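You operate a simulated robot arm through the tools that you are given. There is no shell and no other tool. Be economical: measure what you need, move in short steps, check, and stop when the job is done.

The job below is to be done with a simulated robot arm. You get a single attempt, and the scene is never put back.

TASK
Open the relays drawer, put the purple relay from the inside of the relays drawer in the blue tray and shut the drawer again. Then take the blue bracket from the top of the yellow table and leave it on the green board. Then put the short bar from the low shelf of the narrow rack on the middle shelf of the narrow rack. Then open the top desk drawer, take the green pad and put it in the inside of the top desk drawer and shut the drawer again. Then turn the belt knob to 15 N. Then lift the teal box lid open. Keep to this order. Set down upright: blue bracket.

Only the result counts: the job must be done as asked and must still hold three seconds after the hand-in. Knocking over, shifting, dropping, spilling or breaking anything else fails it. A push-on lid holds only when it is set on centred and level and pressed home; a screw cap is set on level and turned clockwise until tight.

THE ROBOT
A 7-joint arm with a two-finger parallel gripper on a trunk, on a base that drives. Base frame: it is fixed to the floor where the robot stands at the start and does not move with it; the origin is under the middle of the robot, x ahead of it, y to its left, z up; the surface under the hand at the start is at about z = 0.82. Readings come in m, degrees, newtons and seconds.
With the tool pointing down near the work surface it reaches from about 0.24 to 0.58 m from the robot's upright axis, wherever it stands. Its first joint turns from -166.0 to 166.0 degrees. Places, roughly: belt knob [-3.6, -4.5, 1.1]; blue bracket (6x8x7 cm) [1.5, -1, 0.7]; blue tray (24x16x5 cm) [1.4, 3.8, 0.6]; green board (21x17x2 cm) [1.4, -1.3, 0.7]; green pad (9x7x5 cm) [-3.1, -3.5, 1.2]; inside of the top desk drawer [-3.9, 0.7, 0.5]; middle shelf of the narrow rack [2.9, 1.8, 0.9]; purple relay (3x4x6 cm) [0.7, -0.2, 0.9]; relays drawer [0.6, -0.2, 0.9]; short bar (12x4x4 cm) [2.9, 1.8, 0.5]; teal box lid [-0.2, -10.4, 0.9]; top desk drawer [-3.9, 0.6, 0.6]. Payload 3.4 kg.
The tool frame sits at the grasp point between the pads (the TCP): z along the fingers, y along the line on which they close. The tips reach 0.03 m beyond it. Largest opening 0.094 m; finger width 0.028, thickness 0.01; the body of the gripper, 0.05 by 0.096 m, starts 0.055 m behind the TCP.
Orientation is told as [roll, pitch, yaw] about the base's x, y, z axes, in that order, counted from this pose: with the fingers straight down and closing along the base's y, the tool's x points along the base's -x, its y along +y and its z along -z.

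THE INTERFACE
- The arm moves only by the tool play_rows. Its argument "targets" is a list of rows, each a list of 7 numbers: the turn, a rotation vector about the tool's x, y, z in degrees, then the shift along the tool's x, y, z in m, then the finger opening in m, from 0 to 0.094. In form: [[wx, wy, wz, tx, ty, tz, grip], ...]. A call has 1 to 20 rows; each row shifts and turns the commanded pose from where the row before left it, along the tool's axes as they then stand. Rows are played at 5 a second. More than 0.05 m and 8.6 degrees between two rows, or a gripper value outside its range, and nothing of the call is played. A pose out of reach is approached as far as the arm can. The call stops where the force on the tool passes 40 N (or 10 N more than at its start, if that is more) or the arm is blocked; 0.2 s more then pass. Each finger travels about 0.072 m/s and halts on what it meets, pressing with about 40 N; the grip force reading is that of the motor and also rises with nothing between the fingers. The clock runs only during rows and for 0.2 s after the last one: add rows that do not move to give the fingers time. The reply holds the time, the measured pose of the TCP, the force on the tool along the base axes, the opening and the grip force, in the units named above and with some noise, with the torque about the TCP (base axes, N m) and any sound that the robot's microphone picked up.
- Cameras (640 x 400 px; columns grow to the right, rows downward): "scene" is now at [0.0078, 0.1262, 1.6239]; the picture's right is [-0.34, -0.94, 0.00], its down [-0.76, 0.27, -0.59] and it looks along [0.56, -0.20, -0.81] (base axes); focal length 267 px, centre (320, 200). "wrist" rides on the gripper at [0.076, 0.014, -0.103] in the tool frame; the picture's right is [-0.18, 0.98, 0.00], its down [-0.75, -0.14, -0.64] and it looks along [-0.63, -0.12, 0.77] (tool axes); focal length 243 px, centre (320, 200). There is no depth. A picture from a camera that has moved, and an enlarged one, comes with that camera's place and axes in the base frame and with its lens.
- capture(camera): a new picture of that camera. The clock stands still meanwhile.
- lift_body(by): slides the trunk up (or, below 0, down) by that many m; the arm and the scene camera ride with it, the base frame stays. It gives what a move gives, with no picture.
- drive_base(legs): drives the robot by 1 to 6 legs, each [ahead, left, turn to the left] in m, m and degrees, along the robot's own axes; the way and the turn of a leg run together, so that a leg with both is an arc; at most 1.5 m and 180 degrees a leg. The arm and the cameras ride along, it lands a little off, and it stops where it bumps. It gives what a move gives.
- aim_head(pan, tilt): turns the head with the scene camera to pan (to the left, within 155 degrees either way) and tilt (down, from -29 to 69), counted from straight ahead of the robot. It gives what a move gives.
- zoom(camera, box): a new picture of the part [left, top, right, bottom] of that camera's present view, enlarged. The clock stands still meanwhile.
- job_done(): hands the job in; it is judged then, once.

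Go step by step. Nothing tells you exact positions but the pictures and the camera data: compare them with the known pose of the tool, close in by small moves and look again before you grip or let go. The budget is 207 turns and 184 pictures, counting those below and the enlarged ones. Unless the task says otherwise, let go and move clear before handing in.

The tools are called after ">>>" as name(argument=value, ...) on one line, values as JSON. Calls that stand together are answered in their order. play_rows: Moves the arm, as the interface text tells. Its arguments: {"type":"object","properties":{"targets":{"type":"array","items":{"type":"array","items":{"type":"number"}}}},"required":["targets"]} The other tools are called the same way: lift_body (by) slides the trunk up or down; drive_base (legs) drives the base; aim_head (pan, tilt) turns the head that bears the scene camera; capture (camera) takes a picture; zoom (camera, box) takes an enlarged picture of a part of a camera's view; job_done () hands the job in.

At the start:

```text
t: 0.0
eef_pos: [0.4082, -0.0329, 1.0796]
tcp_rot: [0.0, 0.0, 0.0]
contact_force: [0.7, -0.8, -0.2]
torque: [-0.04, 0.0, 0.02]
grip_width: 0.0941
finger_force: 0.1
trunk travel left (down, up): [-0.3, 0.086]
robot x, y, heading: [-0.001, 0.0036, -0.1]
head pan, tilt: [-19.6, 53.9]
```

scene: 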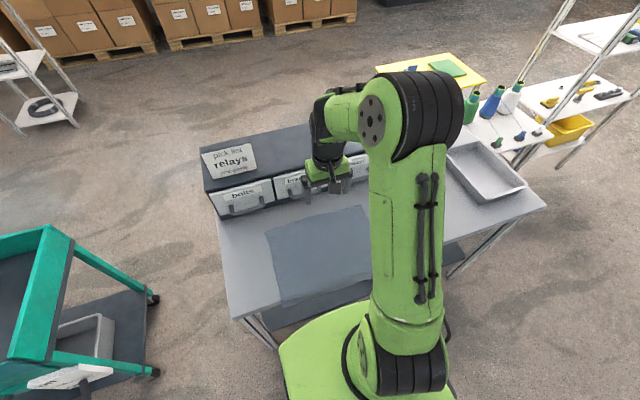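
wrist: 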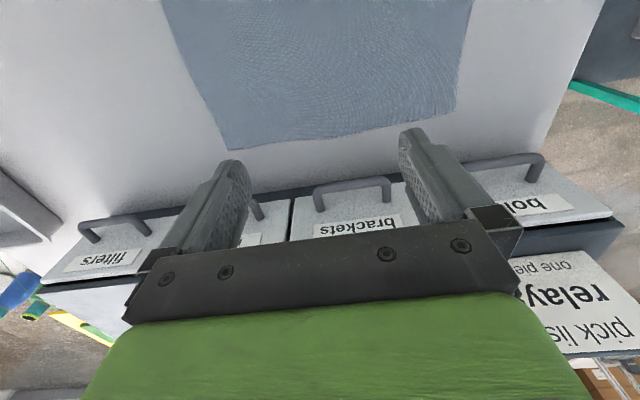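

I see a bench with a row of small drawers (bolts, brackets, a hidden one, filters); the hidden one is probably relays. I'll look closer.

>>> zoom(camera="wrist", box=[40, 130, 340, 320])

>>> zoom(camera="scene", box=[190, 100, 400, 230])

```text
2.11 times, centred on (190, 225) of wrist
camera zoom: at [0.3302, -0.0191, 1.1835], right [0.18, 0.98, 0.0], down [0.75, -0.14, 0.64], along [0.63, -0.12, -0.77], focal length 511 px, centre (594, 147)
```

zoom: 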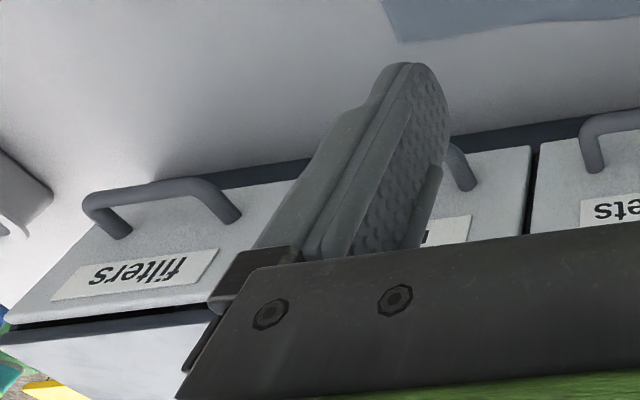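

```text
3.05 times, centred on (295, 165) of scene
camera zoom: at [0.0078, 0.1262, 1.6239], right [-0.34, -0.94, 0.0], down [-0.76, 0.27, -0.59], along [0.56, -0.2, -0.81], focal length 813 px, centre (396, 307)
```

zoom: 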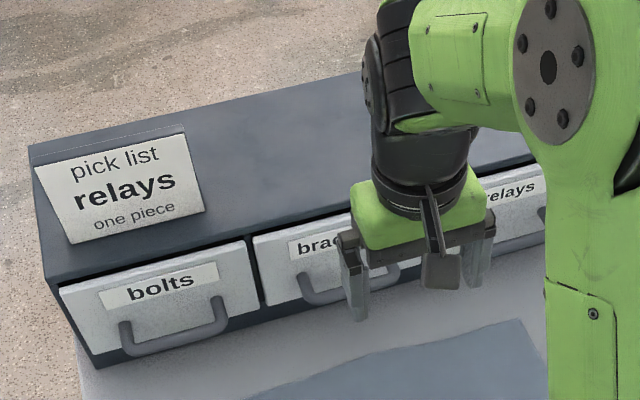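

Relays is the third drawer; its handle should be near (0.52, -0.19, 0.933), bar along y. I'll move back a bit and turn the tool to close in the vertical plane, tilted forward 60°.

>>> play_rows(targets=[[0, 0, 7.5, 0.01, -0.013, 0, 0.06], [0, 0, 7.5, 0.01, -0.013, 0, 0.06], [0, 0, 7.5, 0.01, -0.013, 0, 0.06], [0, 0, 7.5, 0, 0, 0, 0.06], [0, 0, 7.5, 0, 0, 0, 0.06], [0, 0, 7.5, 0, 0, 0, 0.06], [0, 0, 7.5, 0, 0, 0, 0.06], [0, 0, 7.5, 0, 0, 0, 0.06], [0, 0, 7.5, 0, 0, 0, 0.06], [0, 0, 7.5, 0, 0, 0, 0.06], [0, 0, 7.5, 0, 0, 0, 0.06], [0, 0, 7.5, 0, 0, 0, 0.06], [-7.5, 0, 0, 0, 0, 0, 0.06], [-7.5, 0, 0, 0, 0, 0, 0.06], [-7.5, 0, 0, 0, 0, 0, 0.06], [-7.5, 0, 0, 0, 0, 0, 0.06], [-7.5, 0, 0, 0, 0, 0, 0.06], [-7.5, 0, 0, 0, 0, 0, 0.06], [-7.5, 0, 0, 0, 0, 0, 0.06], [-7.5, 0, 0, 0, 0, 0, 0.06]])

>>> capture(camera="wrist")

>>> capture(camera="scene")

```text
t: 4.2
eef_pos: [0.4139, -0.0866, 1.1069]
tcp_rot: [56.4, 0.0, -90.0]
contact_force: [-0.2, 0.2, 0.3]
torque: [0.0, 0.01, -0.01]
grip_width: 0.0599
finger_force: 0.1
out of reach, approached as far as the arm can: row 18, 19, 20
trunk travel left (down, up): [-0.3, 0.086]
robot x, y, heading: [0.0005, 0.0018, -0.1]
head pan, tilt: [-19.6, 53.9]
```

```text
179 pictures are left
camera wrist: at [0.3352, -0.0127, 1.1765], right [0.54, -0.18, 0.82], down [-0.61, -0.75, 0.24], along [0.57, -0.63, -0.52], focal length 243 px, centre (320, 200)
```

wrist: 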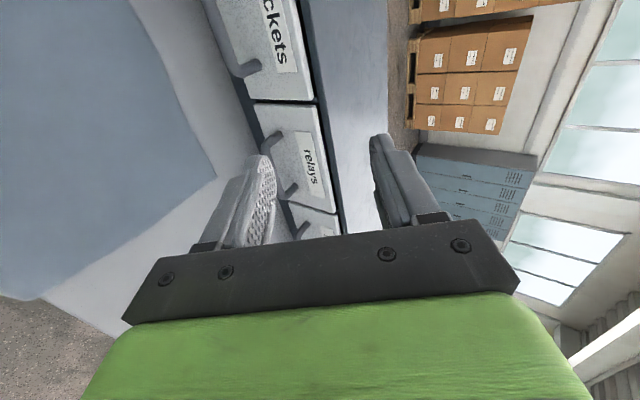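

```text
178 pictures are left
camera scene: at [0.0078, 0.1264, 1.6239], right [-0.34, -0.94, 0.0], down [-0.76, 0.27, -0.59], along [0.56, -0.2, -0.81], focal length 267 px, centre (320, 200)
```

scene: 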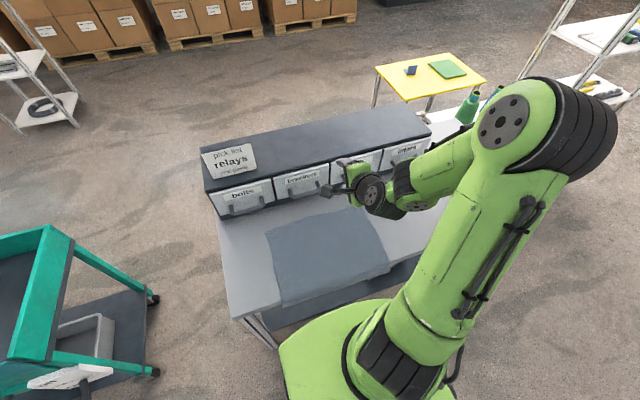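

The arm reached 56° tilt. I zoom onto the relays handle.

>>> zoom(camera="wrist", box=[210, 90, 370, 250])

>>> zoom(camera="scene", box=[270, 120, 450, 232])

```text
2.50 times, centred on (290, 170) of wrist
camera zoom: at [0.3352, -0.0127, 1.1765], right [0.54, -0.18, 0.82], down [-0.61, -0.75, 0.24], along [0.57, -0.63, -0.52], focal length 606 px, centre (395, 275)
```

zoom: 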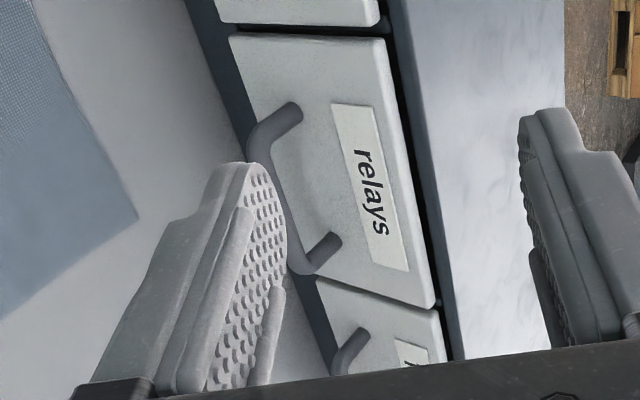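

```text
3.56 times, centred on (360, 176) of scene
camera zoom: at [0.0078, 0.1264, 1.6239], right [-0.34, -0.94, 0.0], down [-0.76, 0.27, -0.59], along [0.56, -0.2, -0.81], focal length 949 px, centre (178, 285)
```

zoom: 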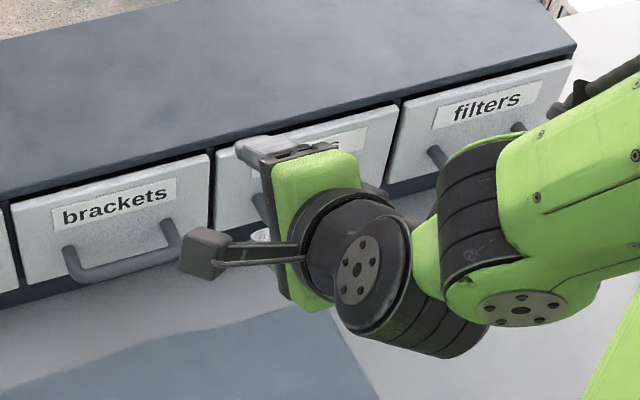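

The handle bar is at about (0.522, -0.194, 0.933), 3 cm proud of the front. I move to a point 6 cm short of it.

>>> play_rows(targets=[[0, 0, 0, -0.027, -0.021, 0.0315, 0.05], [0, 0, 0, -0.027, -0.021, 0.0315, 0.05], [0, 0, 0, -0.027, -0.021, 0.0315, 0.04], [0, 0, 0, -0.027, -0.021, 0.0315, 0.04], [-5, 0, 0, 0, 0, 0, 0.04], [-5, 0, 0, 0, 0, 0, 0.04], [-5, 0, 0, 0, 0, 0, 0.04], [0, 0, 0, 0, 0, 0, 0.04]])

>>> capture(camera="wrist")

>>> capture(camera="scene")

```text
t: 6.0
eef_pos: [0.4712, -0.1955, 0.9674]
tcp_rot: [71.3, 0.0, -90.0]
contact_force: [0.8, -1.4, 0.2]
torque: [0.02, 0.0, 0.0]
grip_width: 0.0401
finger_force: 0.1
trunk travel left (down, up): [-0.3, 0.086]
robot x, y, heading: [0.0026, 0.0, 0.2]
head pan, tilt: [-19.6, 53.9]
```

```text
175 pictures are left
camera wrist: at [0.3785, -0.1206, 1.0143], right [0.32, -0.18, 0.93], down [-0.65, -0.75, 0.07], along [0.69, -0.63, -0.36], focal length 243 px, centre (320, 200)
```

wrist: 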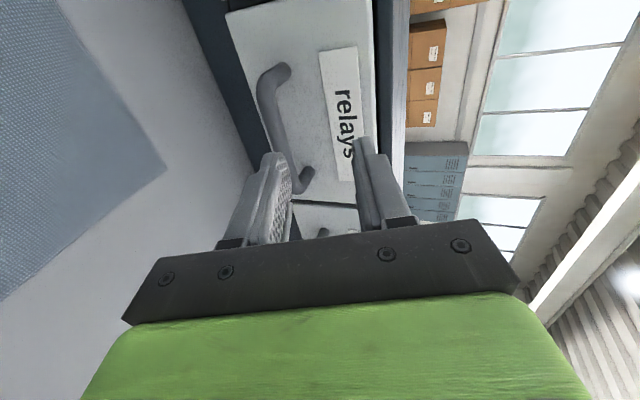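

```text
174 pictures are left
camera scene: at [0.008, 0.1263, 1.6239], right [-0.34, -0.94, 0.0], down [-0.76, 0.27, -0.59], along [0.56, -0.2, -0.81], focal length 267 px, centre (320, 200)
```

scene: 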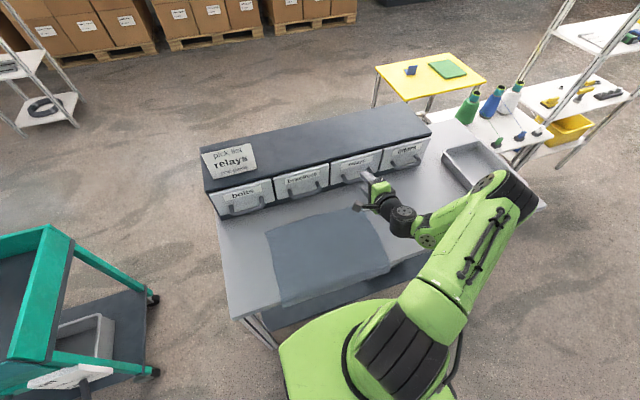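

Tilt is now 71°; refined handle bar at (0.524, -0.194, 0.925). I line up and close in most of the way.

>>> play_rows(targets=[[0, 0, 0, 0, -0.0235, 0.01, 0.044], [0, 0, 0, 0, 0, 0.02, 0.044], [0, 0, 0, 0, 0, 0, 0.044]])

>>> capture(camera="wrist")

```text
t: 6.8
eef_pos: [0.4914, -0.195, 0.9355]
tcp_rot: [71.4, -0.1, -90.0]
contact_force: [-1.1, 0.0, 0.4]
torque: [0.0, -0.03, -0.02]
grip_width: 0.0438
finger_force: 0.1
trunk travel left (down, up): [-0.3, 0.086]
robot x, y, heading: [0.0054, -0.0005, 0.3]
head pan, tilt: [-19.6, 53.9]
```

```text
173 pictures are left
camera wrist: at [0.3987, -0.1206, 0.9823], right [0.32, -0.18, 0.93], down [-0.65, -0.75, 0.07], along [0.69, -0.63, -0.36], focal length 243 px, centre (320, 200)
```

wrist: 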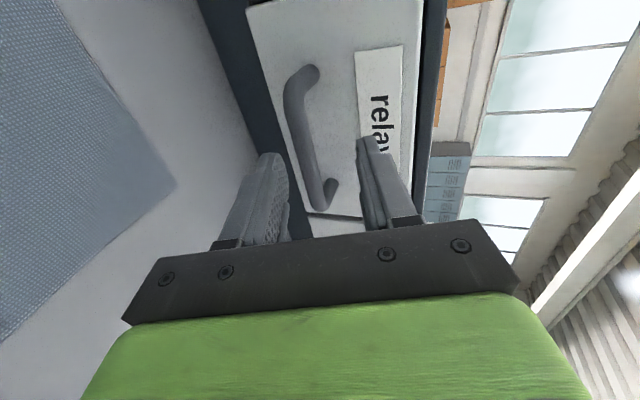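

The bar sits between the fingertips' lines. I advance 2.3 cm and close.

>>> play_rows(targets=[[0, 0, 0, 0, -0.004, 0.012, 0.044], [0, 0, 0, 0, 0, 0.012, 0.044], [0, 0, 0, 0, 0, 0, 0.03], [0, 0, 0, 0, 0, 0, 0.0], [0, 0, 0, 0, 0, 0, 0.0], [0, 0, 0, 0, 0, 0, 0.0]])

>>> capture(camera="wrist")

```text
t: 8.2
eef_pos: [0.5112, -0.195, 0.9173]
tcp_rot: [70.0, -0.1, -89.8]
contact_force: [-14.3, 4.9, -35.3]
torque: [0.4, 1.23, 0.34]
grip_width: 0.0128
finger_force: 44.8
trunk travel left (down, up): [-0.3, 0.086]
robot x, y, heading: [0.0006, 0.0025, -0.2]
head pan, tilt: [-19.6, 53.9]
```

```text
172 pictures are left
camera wrist: at [0.4188, -0.1202, 0.9653], right [0.33, -0.18, 0.93], down [-0.65, -0.76, 0.09], along [0.68, -0.63, -0.37], focal length 243 px, centre (320, 200)
```

wrist: 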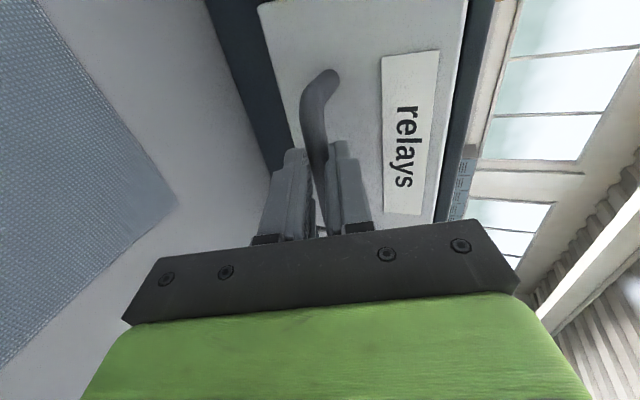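

Gripped the handle (13 mm). I relieve the vertical strain and pull out slightly along -x.

>>> play_rows(targets=[[0, 0, 0, 0, -0.006, 0, 0.0], [0, 0, 0, 0, -0.0064, -0.019, 0.0], [0, 0, 0, 0, -0.0064, -0.019, 0.0], [0, 0, 0, 0, 0, 0, 0.0]])

```text
t: 9.2
eef_pos: [0.4722, -0.1938, 0.9167]
tcp_rot: [70.9, -0.2, -89.9]
contact_force: [-0.3, 8.1, -23.7]
torque: [-0.28, 0.62, 0.0]
grip_width: 0.0129
finger_force: 45.0
trunk travel left (down, up): [-0.3, 0.086]
robot x, y, heading: [0.0007, -0.0001, 0.2]
head pan, tilt: [-19.6, 53.9]
```

The drawer slides. I continue pulling.

>>> play_rows(targets=[[0, 0, 0, -0.001, -0.0104, -0.017, 0.0], [0, 0, 0, 0, -0.0064, -0.019, 0.0], [0, 0, 0, 0, -0.0064, -0.019, 0.0], [0, 0, 0, 0, -0.0064, -0.019, 0.0], [0, 0, 0, 0, -0.0064, -0.019, 0.0], [0, 0, 0, 0, -0.0064, -0.019, 0.0], [0, 0, 0, 0, 0, 0, 0.0]])

>>> capture(camera="scene")

```text
t: 10.8
eef_pos: [0.3501, -0.1959, 0.9167]
tcp_rot: [71.6, -0.1, -90.1]
contact_force: [1.4, 8.3, 20.0]
torque: [-0.18, -0.55, 0.36]
grip_width: 0.0125
finger_force: 44.7
trunk travel left (down, up): [-0.3, 0.086]
robot x, y, heading: [-0.0006, 0.0032, -0.0]
head pan, tilt: [-19.6, 53.9]
```

```text
171 pictures are left
camera scene: at [0.0063, 0.1284, 1.6238], right [-0.34, -0.94, 0.0], down [-0.76, 0.27, -0.59], along [0.56, -0.2, -0.81], focal length 267 px, centre (320, 200)
```

scene: 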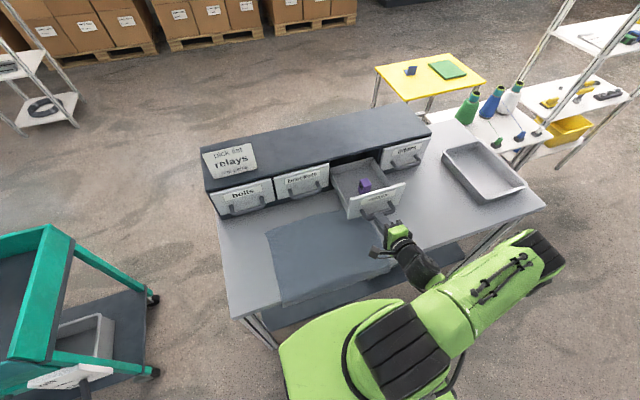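

The drawer is open ~16 cm and a purple relay is visible. Zoom for a measurement, then release.

>>> zoom(camera="scene", box=[310, 140, 430, 230])

>>> play_rows(targets=[[0, 0, 0, 0, 0, 0, 0.05], [0, 0, 0, 0, 0, 0, 0.05], [0, 0, 0, 0, 0, -0.02, 0.05], [0, 0, 0, 0, 0, -0.03, 0.05], [0, 0, 0, 0, 0, 0, 0.05]])

```text
4.44 times, centred on (370, 185) of scene
camera zoom: at [0.0063, 0.1284, 1.6238], right [-0.34, -0.94, 0.0], down [-0.76, 0.27, -0.59], along [0.56, -0.2, -0.81], focal length 1186 px, centre (98, 267)
```

zoom: 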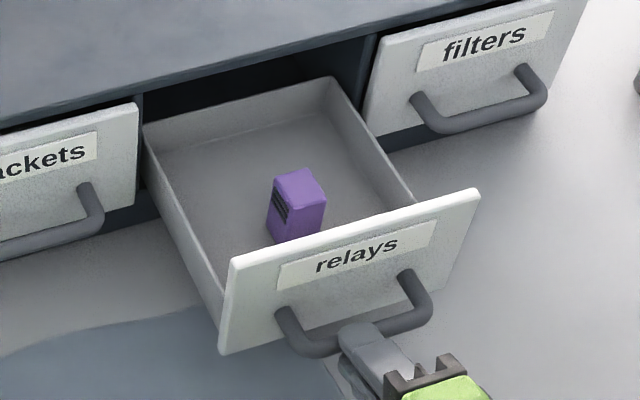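

```text
t: 12.0
eef_pos: [0.3044, -0.1967, 0.9304]
tcp_rot: [71.2, 0.0, -90.0]
contact_force: [0.2, -0.1, -0.3]
torque: [-0.02, -0.03, -0.02]
grip_width: 0.05
finger_force: 0.0
trunk travel left (down, up): [-0.3, 0.086]
robot x, y, heading: [0.0008, -0.001, 0.1]
head pan, tilt: [-19.6, 53.9]
```

Relay stands around (0.51, -0.21), top z~0.92. I raise the tool, turn it back to pointing down, and view from above.

>>> play_rows(targets=[[0, 0, 0, 0, 0.04, -0.015, 0.05], [0, 0, 0, 0, 0.045, -0.015, 0.05], [0, 0, 0, 0, 0.045, -0.01, 0.06], [0, 0, 0, 0, 0.045, 0.01, 0.07], [0, 0, 0, 0, 0, 0, 0.094]])

>>> play_rows(targets=[[7.9, 0, 0, 0, 0, 0, 0.08], [7.9, 0, 0, 0, 0, 0, 0.08], [7.9, 0, 0, 0, 0, 0, 0.08], [7.9, 0, 0, 0, 0, 0, 0.08], [7.9, 0, 0, 0, 0, 0, 0.08], [7.9, 0, 0, 0, 0, 0, 0.08], [7.9, 0, 0, 0, 0, 0, 0.08], [7.9, 0, 0, 0, 0, 0, 0.08], [7.9, 0, 0, 0, 0, 0, 0.08], [0, 0, -8.2, 0, 0, 0, 0.08], [0, 0, -8.2, 0, 0, 0, 0.08], [0, 0, -8.2, 0, 0, 0, 0.08], [0, 0, -8.2, 0, 0, 0, 0.08], [0, 0, -8.2, 0, 0, 0, 0.08], [0, 0, -8.2, 0, 0, 0, 0.08], [0, 0, -8.2, 0, 0, 0, 0.08], [0, 0, -8.2, 0, 0, 0, 0.08], [0, 0, -8.2, 0, 0, 0, 0.08], [0, 0, -8.2, 0, 0, 0, 0.08], [0, 0, -8.2, 0, 0, 0, 0.08]])

>>> capture(camera="wrist")

```text
t: 13.2
eef_pos: [0.3238, -0.2248, 1.1085]
tcp_rot: [71.3, 0.1, -90.1]
contact_force: [-0.5, 0.0, 0.8]
torque: [0.0, -0.01, 0.0]
grip_width: 0.094
finger_force: 0.0
out of reach, approached as far as the arm can: row 2, 3
trunk travel left (down, up): [-0.3, 0.086]
robot x, y, heading: [-0.0003, 0.0029, 0.1]
head pan, tilt: [-19.6, 53.9]
```

```text
t: 17.4
eef_pos: [0.3262, -0.2229, 1.1079]
tcp_rot: [0.0, -0.1, 0.3]
contact_force: [-1.3, -0.4, -0.4]
torque: [0.01, -0.01, 0.02]
grip_width: 0.0797
finger_force: 0.0
trunk travel left (down, up): [-0.3, 0.086]
robot x, y, heading: [-0.0005, 0.0003, -0.2]
head pan, tilt: [-19.6, 53.9]
```

```text
169 pictures are left
camera wrist: at [0.2486, -0.2109, 1.2113], right [0.18, 0.98, 0.0], down [0.75, -0.14, 0.64], along [0.63, -0.11, -0.77], focal length 243 px, centre (320, 200)
```

wrist: 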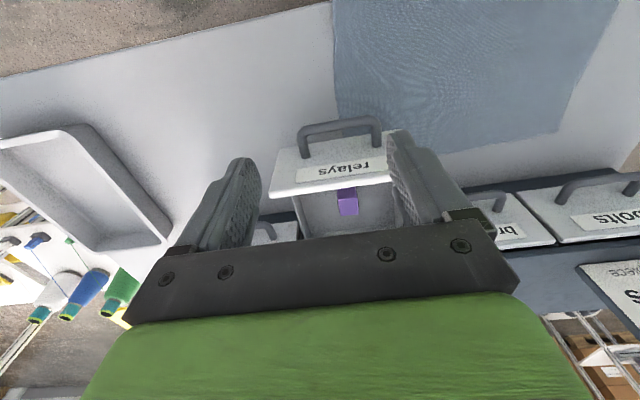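

>>> zoom(camera="wrist", box=[265, 110, 415, 240])

>>> zoom(camera="scene", box=[310, 130, 430, 230])

```text
3.08 times, centred on (340, 175) of wrist
camera zoom: at [0.2486, -0.2109, 1.2113], right [0.18, 0.98, 0.0], down [0.75, -0.14, 0.64], along [0.63, -0.11, -0.77], focal length 746 px, centre (258, 277)
```

zoom: 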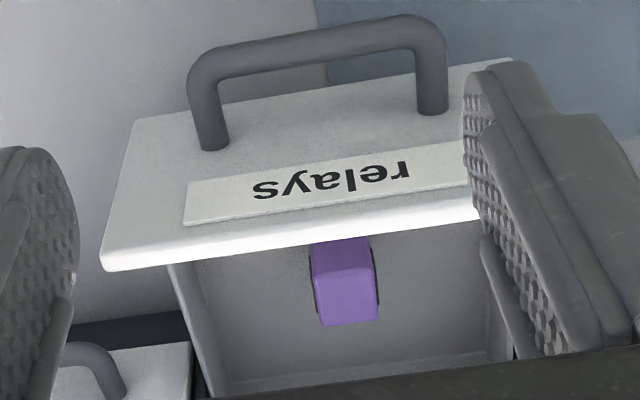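

```text
4.00 times, centred on (370, 180) of scene
camera zoom: at [0.0078, 0.1262, 1.6239], right [-0.34, -0.94, 0.0], down [-0.76, 0.27, -0.59], along [0.56, -0.2, -0.81], focal length 1068 px, centre (120, 280)
```

zoom: 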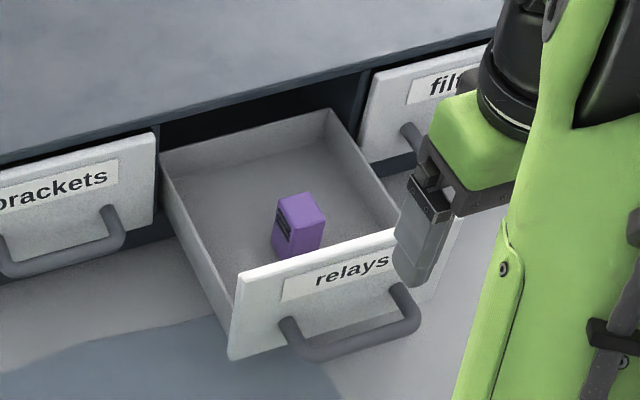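

Relay top centre triangulates to (0.50, -0.21, 0.934), its 3 cm side along y. I move above it with a slight 8° forward tilt to clear the cabinet edge.

>>> play_rows(targets=[[0, 0, 0, -0.044, 0.003, 0.015, 0.065], [0, 0, 0, -0.044, 0.003, 0.015, 0.065], [0, 0, 0, -0.044, 0.003, 0.015, 0.065], [0, 0, 0, -0.042, 0.0035, 0.015, 0.065], [0, -8, 0, 0, 0, 0.01, 0.065], [0, 0, 0, 0, 0, 0, 0.065]])

>>> capture(camera="wrist")

>>> capture(camera="scene")

```text
t: 18.8
eef_pos: [0.5023, -0.2125, 1.0369]
tcp_rot: [0.0, -8.1, 0.2]
contact_force: [-0.3, -0.4, -0.1]
torque: [0.0, 0.03, -0.02]
grip_width: 0.0651
finger_force: 0.0
trunk travel left (down, up): [-0.3, 0.086]
robot x, y, heading: [0.0001, -0.0033, 0.2]
head pan, tilt: [-19.6, 53.9]
```

```text
166 pictures are left
camera wrist: at [0.4109, -0.1984, 1.1283], right [0.18, 0.98, 0.03], down [0.66, -0.14, 0.74], along [0.73, -0.12, -0.67], focal length 243 px, centre (320, 200)
```

wrist: 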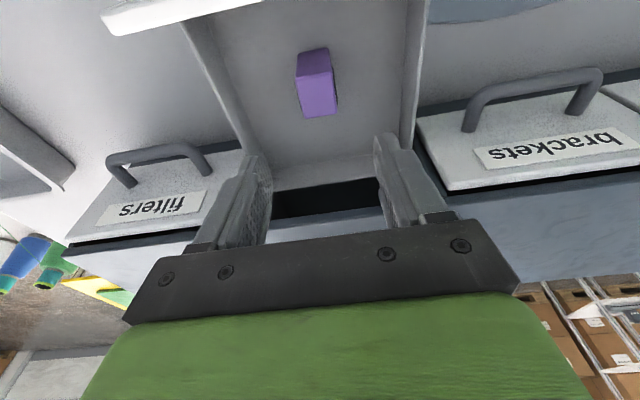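

```text
165 pictures are left
camera scene: at [0.0096, 0.1262, 1.6239], right [-0.34, -0.94, 0.0], down [-0.76, 0.27, -0.59], along [0.55, -0.2, -0.81], focal length 267 px, centre (320, 200)
```

scene: 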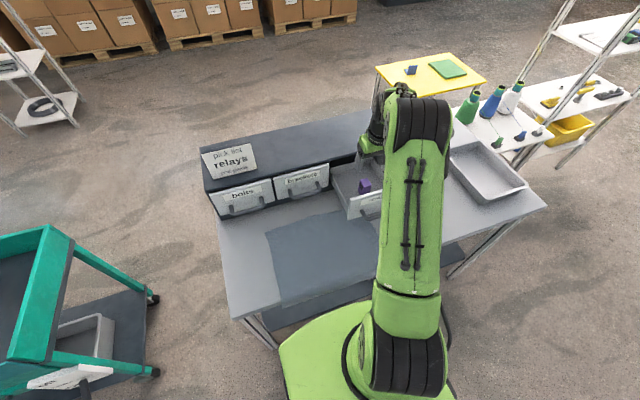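

Relay confirmed at (0.4996, -0.212), yawed ~5°. I descend to grasp height and check.

>>> play_rows(targets=[[0, 0, -5, 0.005, 0, 0.03, 0.065], [0, 0, 0, 0.005, 0, 0.03, 0.065], [0, 0, 0, 0.005, 0, 0.03, 0.065], [0, 0, 0, 0.0045, 0, 0.027, 0.065], [0, 0, 0, 0, 0, 0, 0.065]])

>>> capture(camera="wrist")

>>> zoom(camera="scene", box=[310, 110, 430, 230])

```text
t: 20.0
eef_pos: [0.4969, -0.2119, 0.92]
tcp_rot: [-0.6, -8.1, 5.3]
contact_force: [-0.6, 0.1, -0.7]
torque: [0.02, 0.03, -0.01]
grip_width: 0.065
finger_force: 0.2
trunk travel left (down, up): [-0.3, 0.086]
robot x, y, heading: [-0.0029, 0.0025, -0.2]
head pan, tilt: [-19.6, 53.9]
```

```text
164 pictures are left
camera wrist: at [0.4055, -0.2062, 1.0113], right [0.09, 1.0, 0.01], down [0.66, -0.07, 0.74], along [0.74, -0.06, -0.67], focal length 243 px, centre (320, 200)
```

wrist: 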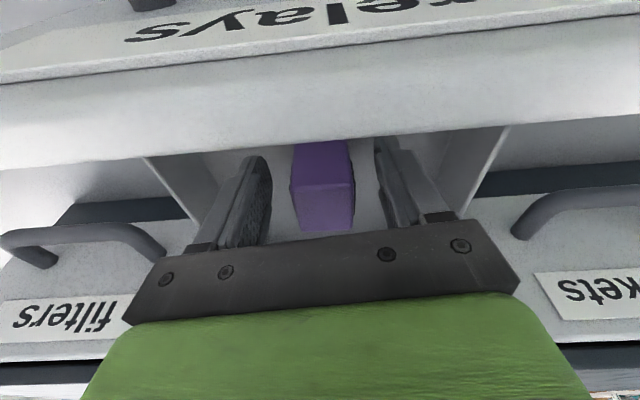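

```text
3.33 times, centred on (370, 170) of scene
camera zoom: at [0.0074, 0.1263, 1.6239], right [-0.34, -0.94, 0.0], down [-0.76, 0.27, -0.59], along [0.56, -0.2, -0.81], focal length 890 px, centre (153, 300)
```

zoom: 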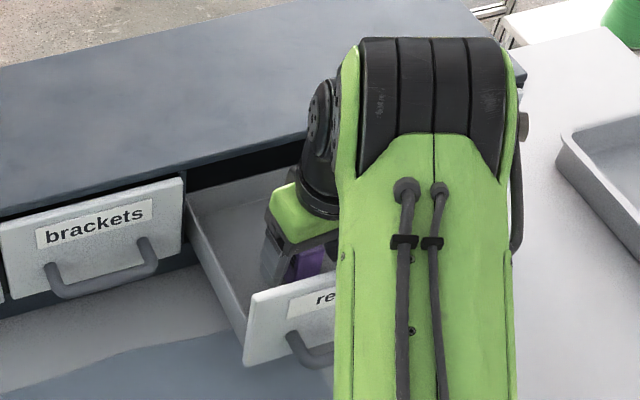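

The relay is between the fingers. I close on it.

>>> play_rows(targets=[[0, 0, 0, 0, 0, 0, 0.03], [0, 0, 0, 0, 0, 0, 0.0], [0, 0, 0, 0, 0, 0, 0.0], [0, 0, 0, 0, 0, 0, 0.0], [0, 0, 0, -0.003, 0, -0.02, 0.0], [0, 0, 0, 0, 0, 0, 0.0]])

>>> capture(camera="wrist")

```text
t: 21.4
eef_pos: [0.4979, -0.2121, 0.9394]
tcp_rot: [-0.7, -8.2, 5.2]
contact_force: [0.0, -0.1, -0.3]
torque: [-0.01, 0.02, 0.0]
grip_width: 0.0337
finger_force: 40.2
trunk travel left (down, up): [-0.3, 0.086]
robot x, y, heading: [-0.0024, -0.0024, 0.1]
head pan, tilt: [-19.6, 53.9]
```

```text
162 pictures are left
camera wrist: at [0.4062, -0.2056, 1.0317], right [0.09, 1.0, 0.01], down [0.67, -0.07, 0.74], along [0.74, -0.06, -0.67], focal length 243 px, centre (320, 200)
```

wrist: 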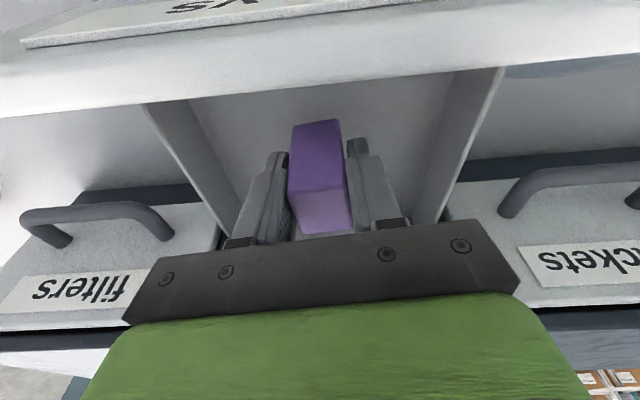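

Relay held (34 mm). I lift it clear and retract the arm.

>>> play_rows(targets=[[0, 0, 0, -0.005, 0, -0.04, 0.0], [0, 0, 0, -0.005, 0, -0.045, 0.0], [0, 0, 0, -0.005, 0, -0.045, 0.0], [0, 0, 0, -0.005, 0, -0.045, 0.0], [0, 8, 0, 0.04, 0, 0, 0.0], [0, 0, 0, 0.045, 0.03, 0, 0.0], [0, 0, 0, 0.045, 0.04, 0, 0.0], [0, 0, 5, 0.03, 0.045, 0, 0.0], [0, 0, 0, 0, 0.045, 0, 0.0], [0, 0, 0, 0, 0.045, 0, 0.0]])

>>> aim_head(pan=40, tilt=25)

>>> capture(camera="scene")

>>> aim_head(pan=100, tilt=25)

>>> capture(camera="scene")

>>> aim_head(pan=-40, tilt=25)

>>> capture(camera="scene")

```text
refused: row 6 steps farther than a row can; nothing moved
```

```text
t: 22.7
eef_pos: [0.4963, -0.2112, 0.9407]
tcp_rot: [-0.8, -8.0, 5.2]
contact_force: [0.6, 0.3, -0.1]
torque: [0.02, 0.03, 0.0]
grip_width: 0.0333
finger_force: 39.9
trunk travel left (down, up): [-0.3, 0.086]
robot x, y, heading: [0.0003, -0.0035, 0.0]
head pan, tilt: [40.0, 25.0]
```

```text
161 pictures are left
camera scene: at [0.0095, 0.2098, 1.6664], right [0.64, -0.77, 0.0], down [-0.32, -0.27, -0.91], along [0.69, 0.58, -0.42], focal length 267 px, centre (320, 200)
```

scene: 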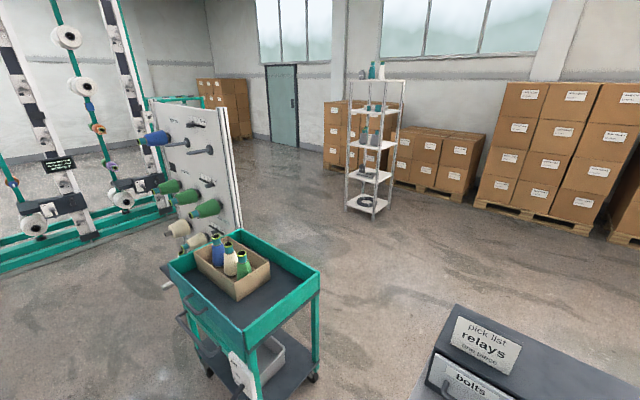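

```text
t: 24.0
eef_pos: [0.4976, -0.2118, 0.9396]
tcp_rot: [-0.7, -8.1, 5.2]
contact_force: [0.0, -0.1, -0.4]
torque: [0.01, -0.05, 0.03]
grip_width: 0.0334
finger_force: 40.2
trunk travel left (down, up): [-0.3, 0.086]
robot x, y, heading: [-0.0012, 0.0002, -0.1]
head pan, tilt: [100.0, 25.0]
```

```text
160 pictures are left
camera scene: at [-0.077, 0.2414, 1.6664], right [0.98, 0.17, 0.0], down [0.07, -0.42, -0.91], along [-0.16, 0.89, -0.42], focal length 267 px, centre (320, 200)
```

scene: 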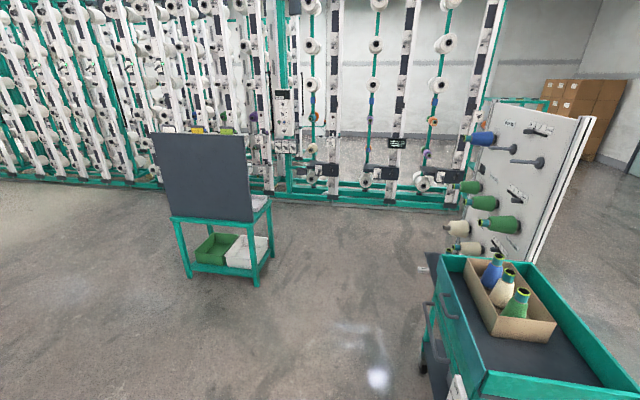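

```text
t: 26.2
eef_pos: [0.4971, -0.2115, 0.9396]
tcp_rot: [-0.7, -8.1, 5.2]
contact_force: [0.8, 0.3, -1.3]
torque: [-0.01, -0.02, -0.01]
grip_width: 0.0336
finger_force: 40.2
trunk travel left (down, up): [-0.3, 0.086]
robot x, y, heading: [-0.003, 0.0011, -0.1]
head pan, tilt: [-40.0, 25.0]
```

```text
159 pictures are left
camera scene: at [0.0095, 0.0915, 1.6664], right [-0.64, -0.77, 0.0], down [-0.32, 0.27, -0.91], along [0.69, -0.58, -0.42], focal length 267 px, centre (320, 200)
```

scene: 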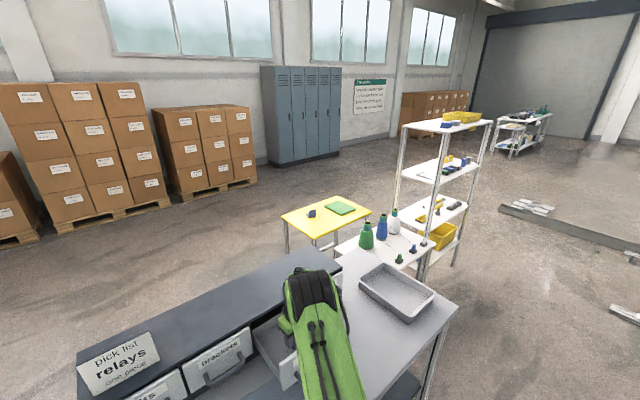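

Narrow rack is visible ahead-left, and the blue tray must be hidden behind the bottle board at the left. First lift the relay and retract.

>>> play_rows(targets=[[0, 0, 0, -0.005, 0, -0.04, 0.0], [0, 0, 0, -0.005, 0, -0.045, 0.0], [0, 0, 0, -0.005, 0, -0.045, 0.0], [0, 0, 0, -0.005, 0, -0.045, 0.0], [0, 8, 0, 0.04, 0, 0, 0.0], [0, 0, 0, 0.035, 0.03, 0, 0.0], [0, 0, 0, 0.035, 0.03, 0, 0.0], [0, 0, 5, 0.03, 0.035, 0, 0.0], [0, 0, 0, 0.02, 0.045, 0, 0.0], [0, 0, 0, 0, 0.045, 0, 0.0]])

>>> aim_head(pan=0, tilt=60)

>>> capture(camera="scene")

>>> aim_head(pan=90, tilt=55)

>>> capture(camera="scene")

>>> aim_head(pan=150, tilt=25)

>>> capture(camera="scene")

```text
t: 28.4
eef_pos: [0.3239, -0.0356, 1.1073]
tcp_rot: [-0.8, -0.1, -0.1]
contact_force: [0.7, 0.5, -1.1]
torque: [-0.01, -0.01, -0.02]
grip_width: 0.0334
finger_force: 39.8
trunk travel left (down, up): [-0.3, 0.086]
robot x, y, heading: [0.0022, -0.0026, 0.0]
head pan, tilt: [-40.0, 25.0]
```

```text
t: 29.5
eef_pos: [0.3242, -0.0372, 1.1072]
tcp_rot: [-0.7, -0.2, 0.2]
contact_force: [0.7, -0.1, -0.2]
torque: [-0.03, 0.01, -0.01]
grip_width: 0.0337
finger_force: 39.8
trunk travel left (down, up): [-0.3, 0.086]
robot x, y, heading: [0.0001, -0.0006, 0.1]
head pan, tilt: [0.0, 60.0]
```

```text
158 pictures are left
camera scene: at [0.0055, 0.1506, 1.6164], right [0.0, -1.0, 0.0], down [-0.87, 0.0, -0.5], along [0.5, 0.0, -0.87], focal length 267 px, centre (320, 200)
```

scene: 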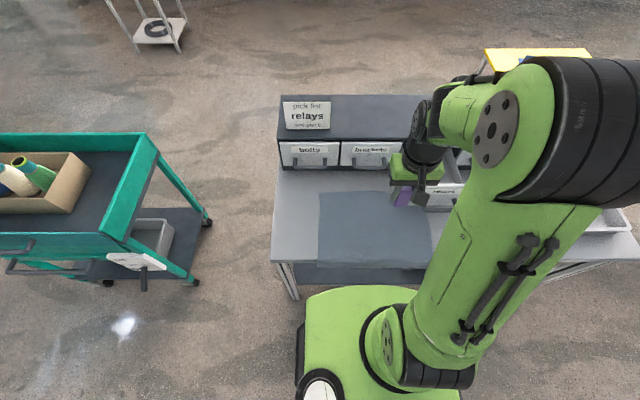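

```text
t: 31.1
eef_pos: [0.3234, -0.0361, 1.1074]
tcp_rot: [-0.7, -0.2, 0.0]
contact_force: [0.3, 0.6, -0.7]
torque: [0.03, 0.0, 0.0]
grip_width: 0.0337
finger_force: 39.7
trunk travel left (down, up): [-0.3, 0.086]
robot x, y, heading: [0.001, 0.0003, -0.1]
head pan, tilt: [90.0, 55.0]
```

```text
157 pictures are left
camera scene: at [-0.0612, 0.2229, 1.6224], right [1.0, 0.0, 0.0], down [0.0, -0.82, -0.57], along [0.0, 0.57, -0.82], focal length 267 px, centre (320, 200)
```

scene: 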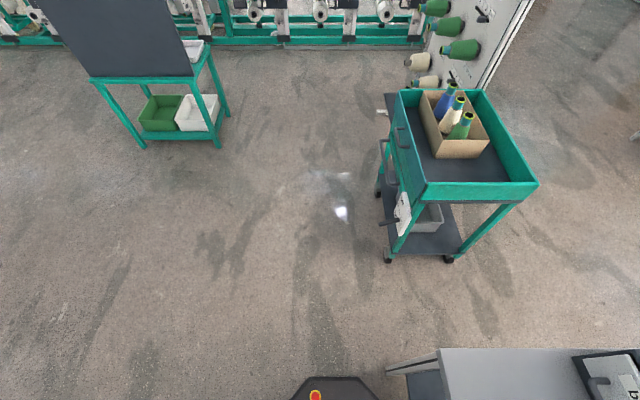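

```text
t: 32.4
eef_pos: [0.3233, -0.0389, 1.1071]
tcp_rot: [-0.7, -0.1, 0.0]
contact_force: [0.0, 0.4, -1.0]
torque: [0.0, 0.0, -0.01]
grip_width: 0.0334
finger_force: 39.9
trunk travel left (down, up): [-0.3, 0.086]
robot x, y, heading: [0.0054, -0.0016, -0.1]
head pan, tilt: [150.0, 25.0]
```

```text
156 pictures are left
camera scene: at [-0.141, 0.1969, 1.6664], right [0.5, 0.87, 0.0], down [0.37, -0.21, -0.91], along [-0.78, 0.45, -0.42], focal length 267 px, centre (320, 200)
```

scene: 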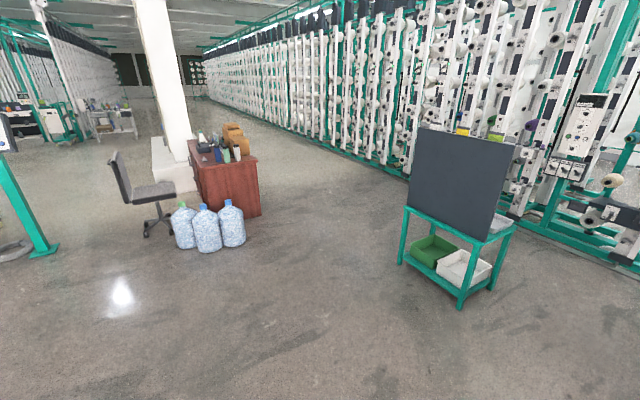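

The cart occupies x 0.3–0.8, y 0.9–1.5; there's a free lane along x≈-0.3. I back off and drive left to view behind the bottle board.

>>> drive_base(legs=[[-0.3, 0, 0], [0, 1.0, 0], [0, 1.2, 0]])

>>> aim_head(pan=40, tilt=25)

>>> capture(camera="scene")

```text
t: 44.9
eef_pos: [0.03, 2.1606, 1.1077]
tcp_rot: [-0.8, -0.3, -0.1]
contact_force: [0.1, 0.0, 0.0]
torque: [-0.03, 0.0, 0.01]
grip_width: 0.0337
finger_force: 39.9
trunk travel left (down, up): [-0.3, 0.086]
robot x, y, heading: [-0.2945, 2.1995, -0.2]
head pan, tilt: [150.0, 25.0]
```

```text
t: 46.8
eef_pos: [0.0294, 2.1608, 1.108]
tcp_rot: [-0.6, -0.3, 0.0]
contact_force: [0.3, 0.2, -0.2]
torque: [0.01, 0.0, 0.01]
grip_width: 0.0333
finger_force: 39.7
trunk travel left (down, up): [-0.3, 0.086]
robot x, y, heading: [-0.2969, 2.1953, -0.2]
head pan, tilt: [40.0, 25.0]
```

```text
155 pictures are left
camera scene: at [-0.2849, 2.4087, 1.6664], right [0.64, -0.77, 0.0], down [-0.32, -0.27, -0.91], along [0.7, 0.58, -0.42], focal length 267 px, centre (320, 200)
```

scene: 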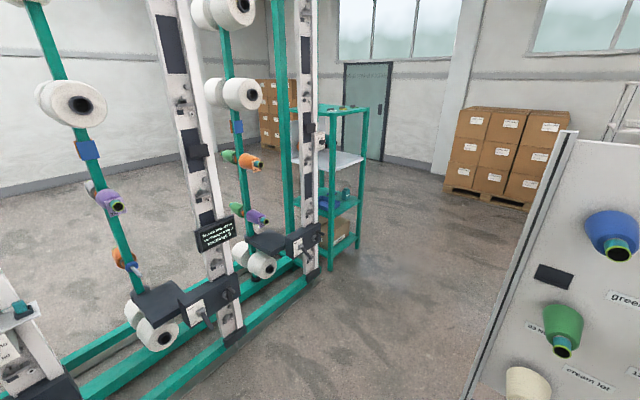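

A teal rack at about (1.4, 3.8) holds a blue tray on a lower shelf. Zoom in.

>>> zoom(camera="scene", box=[250, 80, 410, 290])

>>> aim_head(pan=0, tilt=50)

>>> capture(camera="scene")

```text
1.90 times, centred on (330, 185) of scene
camera zoom: at [-0.2849, 2.4087, 1.6664], right [0.64, -0.77, 0.0], down [-0.32, -0.27, -0.91], along [0.7, 0.58, -0.42], focal length 508 px, centre (301, 229)
```

zoom: 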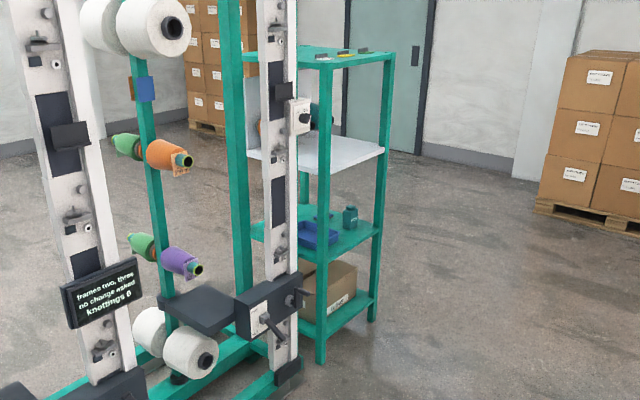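

```text
t: 47.9
eef_pos: [0.0296, 2.1597, 1.1071]
tcp_rot: [-0.7, -0.2, -0.2]
contact_force: [-0.3, -0.8, -0.2]
torque: [0.0, 0.02, 0.01]
grip_width: 0.0336
finger_force: 39.8
trunk travel left (down, up): [-0.3, 0.086]
robot x, y, heading: [-0.2943, 2.1955, 0.0]
head pan, tilt: [0.0, 50.0]
```

```text
153 pictures are left
camera scene: at [-0.2786, 2.3495, 1.629], right [0.0, -1.0, 0.0], down [-0.77, 0.0, -0.64], along [0.64, 0.0, -0.77], focal length 267 px, centre (320, 200)
```

scene: 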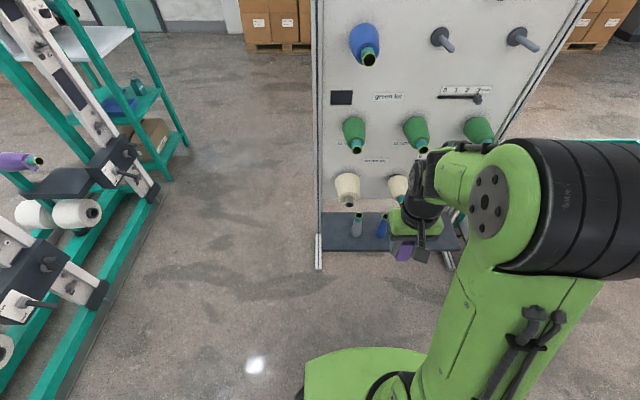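

The tray shelf (z≈0.6) is open toward -y with about 0.4 m headroom. I drive into the aisle, turn to face +y and slide to x≈1.45.

>>> drive_base(legs=[[0, 0.72, 0], [0, 0, 90], [0, -1.0, 0], [0, -0.75, 0]])

>>> aim_head(pan=0, tilt=40)

>>> capture(camera="scene")

>>> capture(camera="wrist")

```text
t: 64.1
eef_pos: [1.501, 3.2214, 1.1077]
tcp_rot: [-0.7, -0.3, 88.9]
contact_force: [-0.1, -0.5, -0.9]
torque: [0.01, -0.01, 0.04]
grip_width: 0.0333
finger_force: 39.8
trunk travel left (down, up): [-0.3, 0.086]
robot x, y, heading: [1.457, 2.8974, 88.6]
head pan, tilt: [0.0, 50.0]
```

```text
t: 64.8
eef_pos: [1.4999, 3.2222, 1.1078]
tcp_rot: [-0.7, -0.2, 89.0]
contact_force: [-0.4, -1.1, -1.8]
torque: [0.01, 0.0, 0.01]
grip_width: 0.0335
finger_force: 39.4
trunk travel left (down, up): [-0.3, 0.086]
robot x, y, heading: [1.4544, 2.8985, 88.8]
head pan, tilt: [0.0, 40.0]
```

```text
152 pictures are left
camera scene: at [1.304, 2.9262, 1.643], right [1.0, -0.02, 0.0], down [-0.01, -0.64, -0.77], along [0.02, 0.77, -0.64], focal length 267 px, centre (320, 200)
```

scene: 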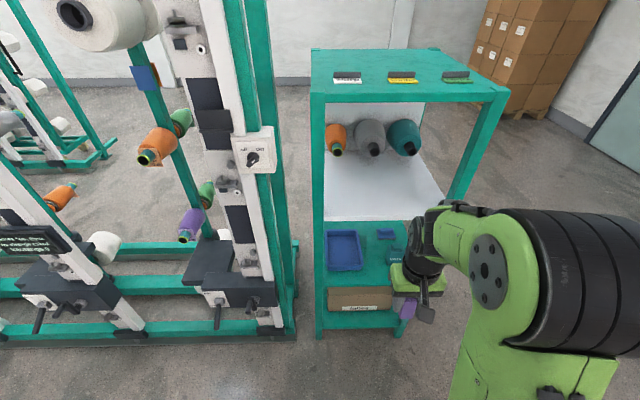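

```text
151 pictures are left
camera wrist: at [1.4828, 3.1451, 1.2103], right [-0.98, 0.2, -0.01], down [0.15, 0.75, 0.65], along [0.14, 0.63, -0.76], focal length 243 px, centre (320, 200)
```

wrist: 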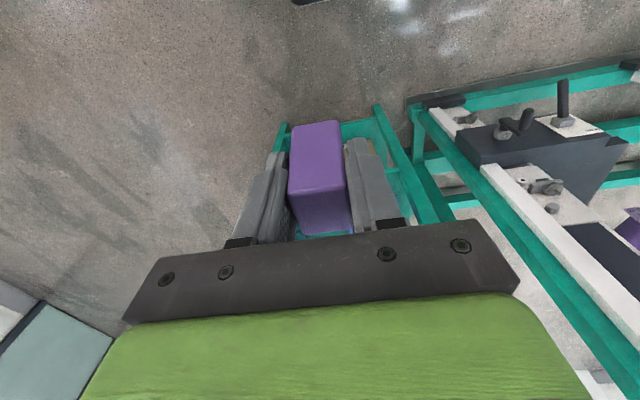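

The tray is at about (1.455, 3.80), floor z≈0.57, shelf above at 0.95. I lower the trunk, tilt the hand forward 45° and retract slightly before driving in.

>>> lift_body(by=-0.28)

>>> play_rows(targets=[[0, -7.5, 0, 0, 0.01, 0, 0.0], [0, -7.5, 0, 0, 0.01, 0, 0.0], [0, -7.5, 0, 0, 0.01, 0, 0.0], [0, -7.5, 0, 0, 0.008, 0, 0.0], [0, -7.5, 0, 0, 0.005, 0, 0.0], [0, -7.5, 0, 0, 0, 0, 0.0], [0, 0, 0, 0, 0, 0, 0.0]])

>>> capture(camera="scene")

```text
t: 67.6
eef_pos: [1.5006, 3.2228, 0.8288]
tcp_rot: [-0.7, -0.2, 89.0]
contact_force: [-0.9, -0.5, -1.0]
torque: [-0.02, 0.01, 0.0]
grip_width: 0.0333
finger_force: 39.7
trunk travel left (down, up): [-0.02, 0.366]
robot x, y, heading: [1.4582, 2.9015, 88.8]
head pan, tilt: [0.0, 40.0]
```

```text
t: 69.2
eef_pos: [1.4564, 3.283, 0.8577]
tcp_rot: [-1.0, -45.2, 89.7]
contact_force: [0.4, 0.4, -0.1]
torque: [0.0, -0.01, -0.02]
grip_width: 0.0334
finger_force: 40.4
out of reach, approached as far as the arm can: row 4, 5, 6
trunk travel left (down, up): [-0.02, 0.366]
robot x, y, heading: [1.4578, 2.899, 88.8]
head pan, tilt: [0.0, 40.0]
```

```text
150 pictures are left
camera scene: at [1.3042, 2.9262, 1.3631], right [1.0, -0.02, 0.0], down [-0.01, -0.64, -0.77], along [0.02, 0.77, -0.64], focal length 267 px, centre (320, 200)
```

scene: 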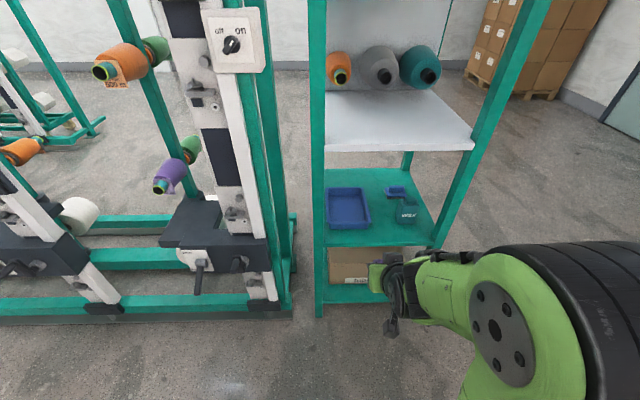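

Tray centre is (1.45, 3.80), rim z≈0.59, floor ≈0.55. I drive ahead 0.28 m, then lower the hand before entering.

>>> drive_base(legs=[[0.27, 0, 0.8]])

>>> play_rows(targets=[[0, 0, 0, 0.03, 0, 0.03, 0.0], [0, 0, 0, 0.03, 0, 0.03, 0.0], [0, 0, 0, 0.03, 0, 0.03, 0.0], [0, 0, 0, 0.015, 0, 0.015, 0.0], [0, 0, 0, 0, 0, 0, 0.0]])

>>> capture(camera="scene")

```text
t: 71.2
eef_pos: [1.4547, 3.555, 0.8565]
tcp_rot: [-1.0, -45.1, 90.6]
contact_force: [0.1, 0.4, -0.4]
torque: [-0.01, 0.0, 0.03]
grip_width: 0.0335
finger_force: 40.4
trunk travel left (down, up): [-0.02, 0.366]
robot x, y, heading: [1.4601, 3.1709, 89.7]
head pan, tilt: [0.0, 40.0]
```

```text
t: 72.3
eef_pos: [1.4559, 3.5761, 0.7132]
tcp_rot: [-1.0, -45.1, 90.6]
contact_force: [-0.4, 0.1, 0.1]
torque: [0.0, -0.03, 0.01]
grip_width: 0.0334
finger_force: 40.0
out of reach, approached as far as the arm can: row 1, 2
trunk travel left (down, up): [-0.02, 0.366]
robot x, y, heading: [1.461, 3.1696, 89.7]
head pan, tilt: [0.0, 40.0]
```

```text
149 pictures are left
camera scene: at [1.3071, 3.1962, 1.3631], right [1.0, 0.0, 0.0], down [0.0, -0.64, -0.77], along [0.0, 0.77, -0.64], focal length 267 px, centre (320, 200)
```

scene: 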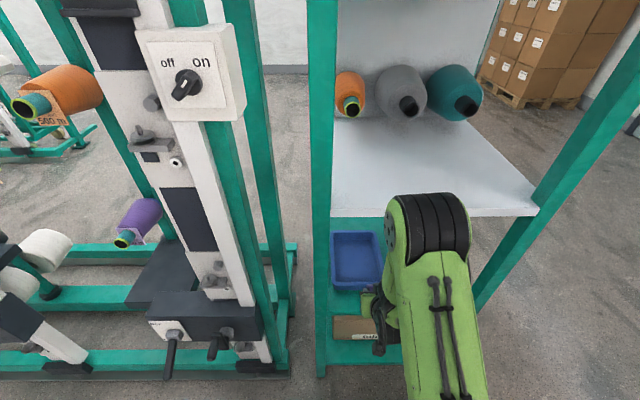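

>>> play_rows(targets=[[0, 0, 0, -0.019, 0, 0.028, 0.0], [0, 0, 0, -0.019, 0, 0.028, 0.0], [0, 0, 0, -0.019, 0, 0.028, 0.0], [0, 0, 0, 0, 0, 0, 0.0]])

>>> capture(camera="scene")

>>> capture(camera="wrist")

```text
t: 73.3
eef_pos: [1.4558, 3.6763, 0.6948]
tcp_rot: [-1.0, -45.1, 90.5]
contact_force: [0.0, 0.2, -1.0]
torque: [-0.01, 0.02, -0.02]
grip_width: 0.0335
finger_force: 40.3
trunk travel left (down, up): [-0.02, 0.366]
robot x, y, heading: [1.4595, 3.1734, 89.6]
head pan, tilt: [0.0, 40.0]
```

```text
148 pictures are left
camera scene: at [1.3071, 3.1964, 1.3631], right [1.0, 0.0, 0.0], down [0.0, -0.64, -0.77], along [0.0, 0.77, -0.64], focal length 267 px, centre (320, 200)
```

scene: 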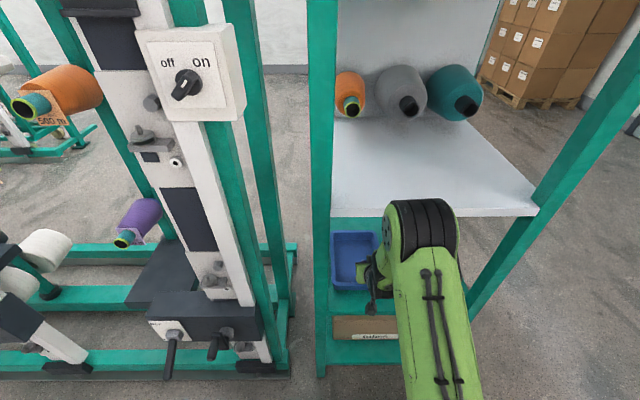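

```text
147 pictures are left
camera wrist: at [1.4405, 3.549, 0.7144], right [-0.98, 0.13, 0.12], down [0.13, 0.08, 0.99], along [0.12, 0.99, -0.09], focal length 243 px, centre (320, 200)
```

wrist: 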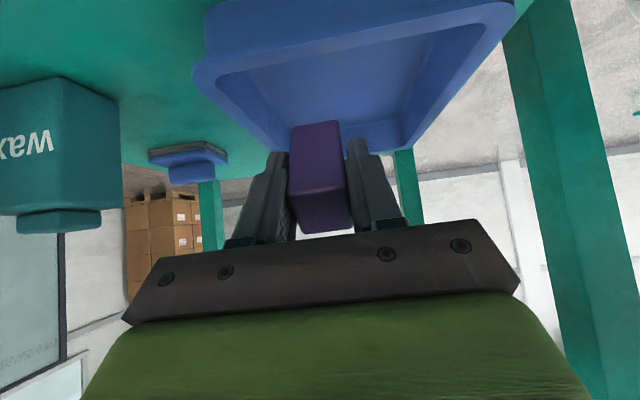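

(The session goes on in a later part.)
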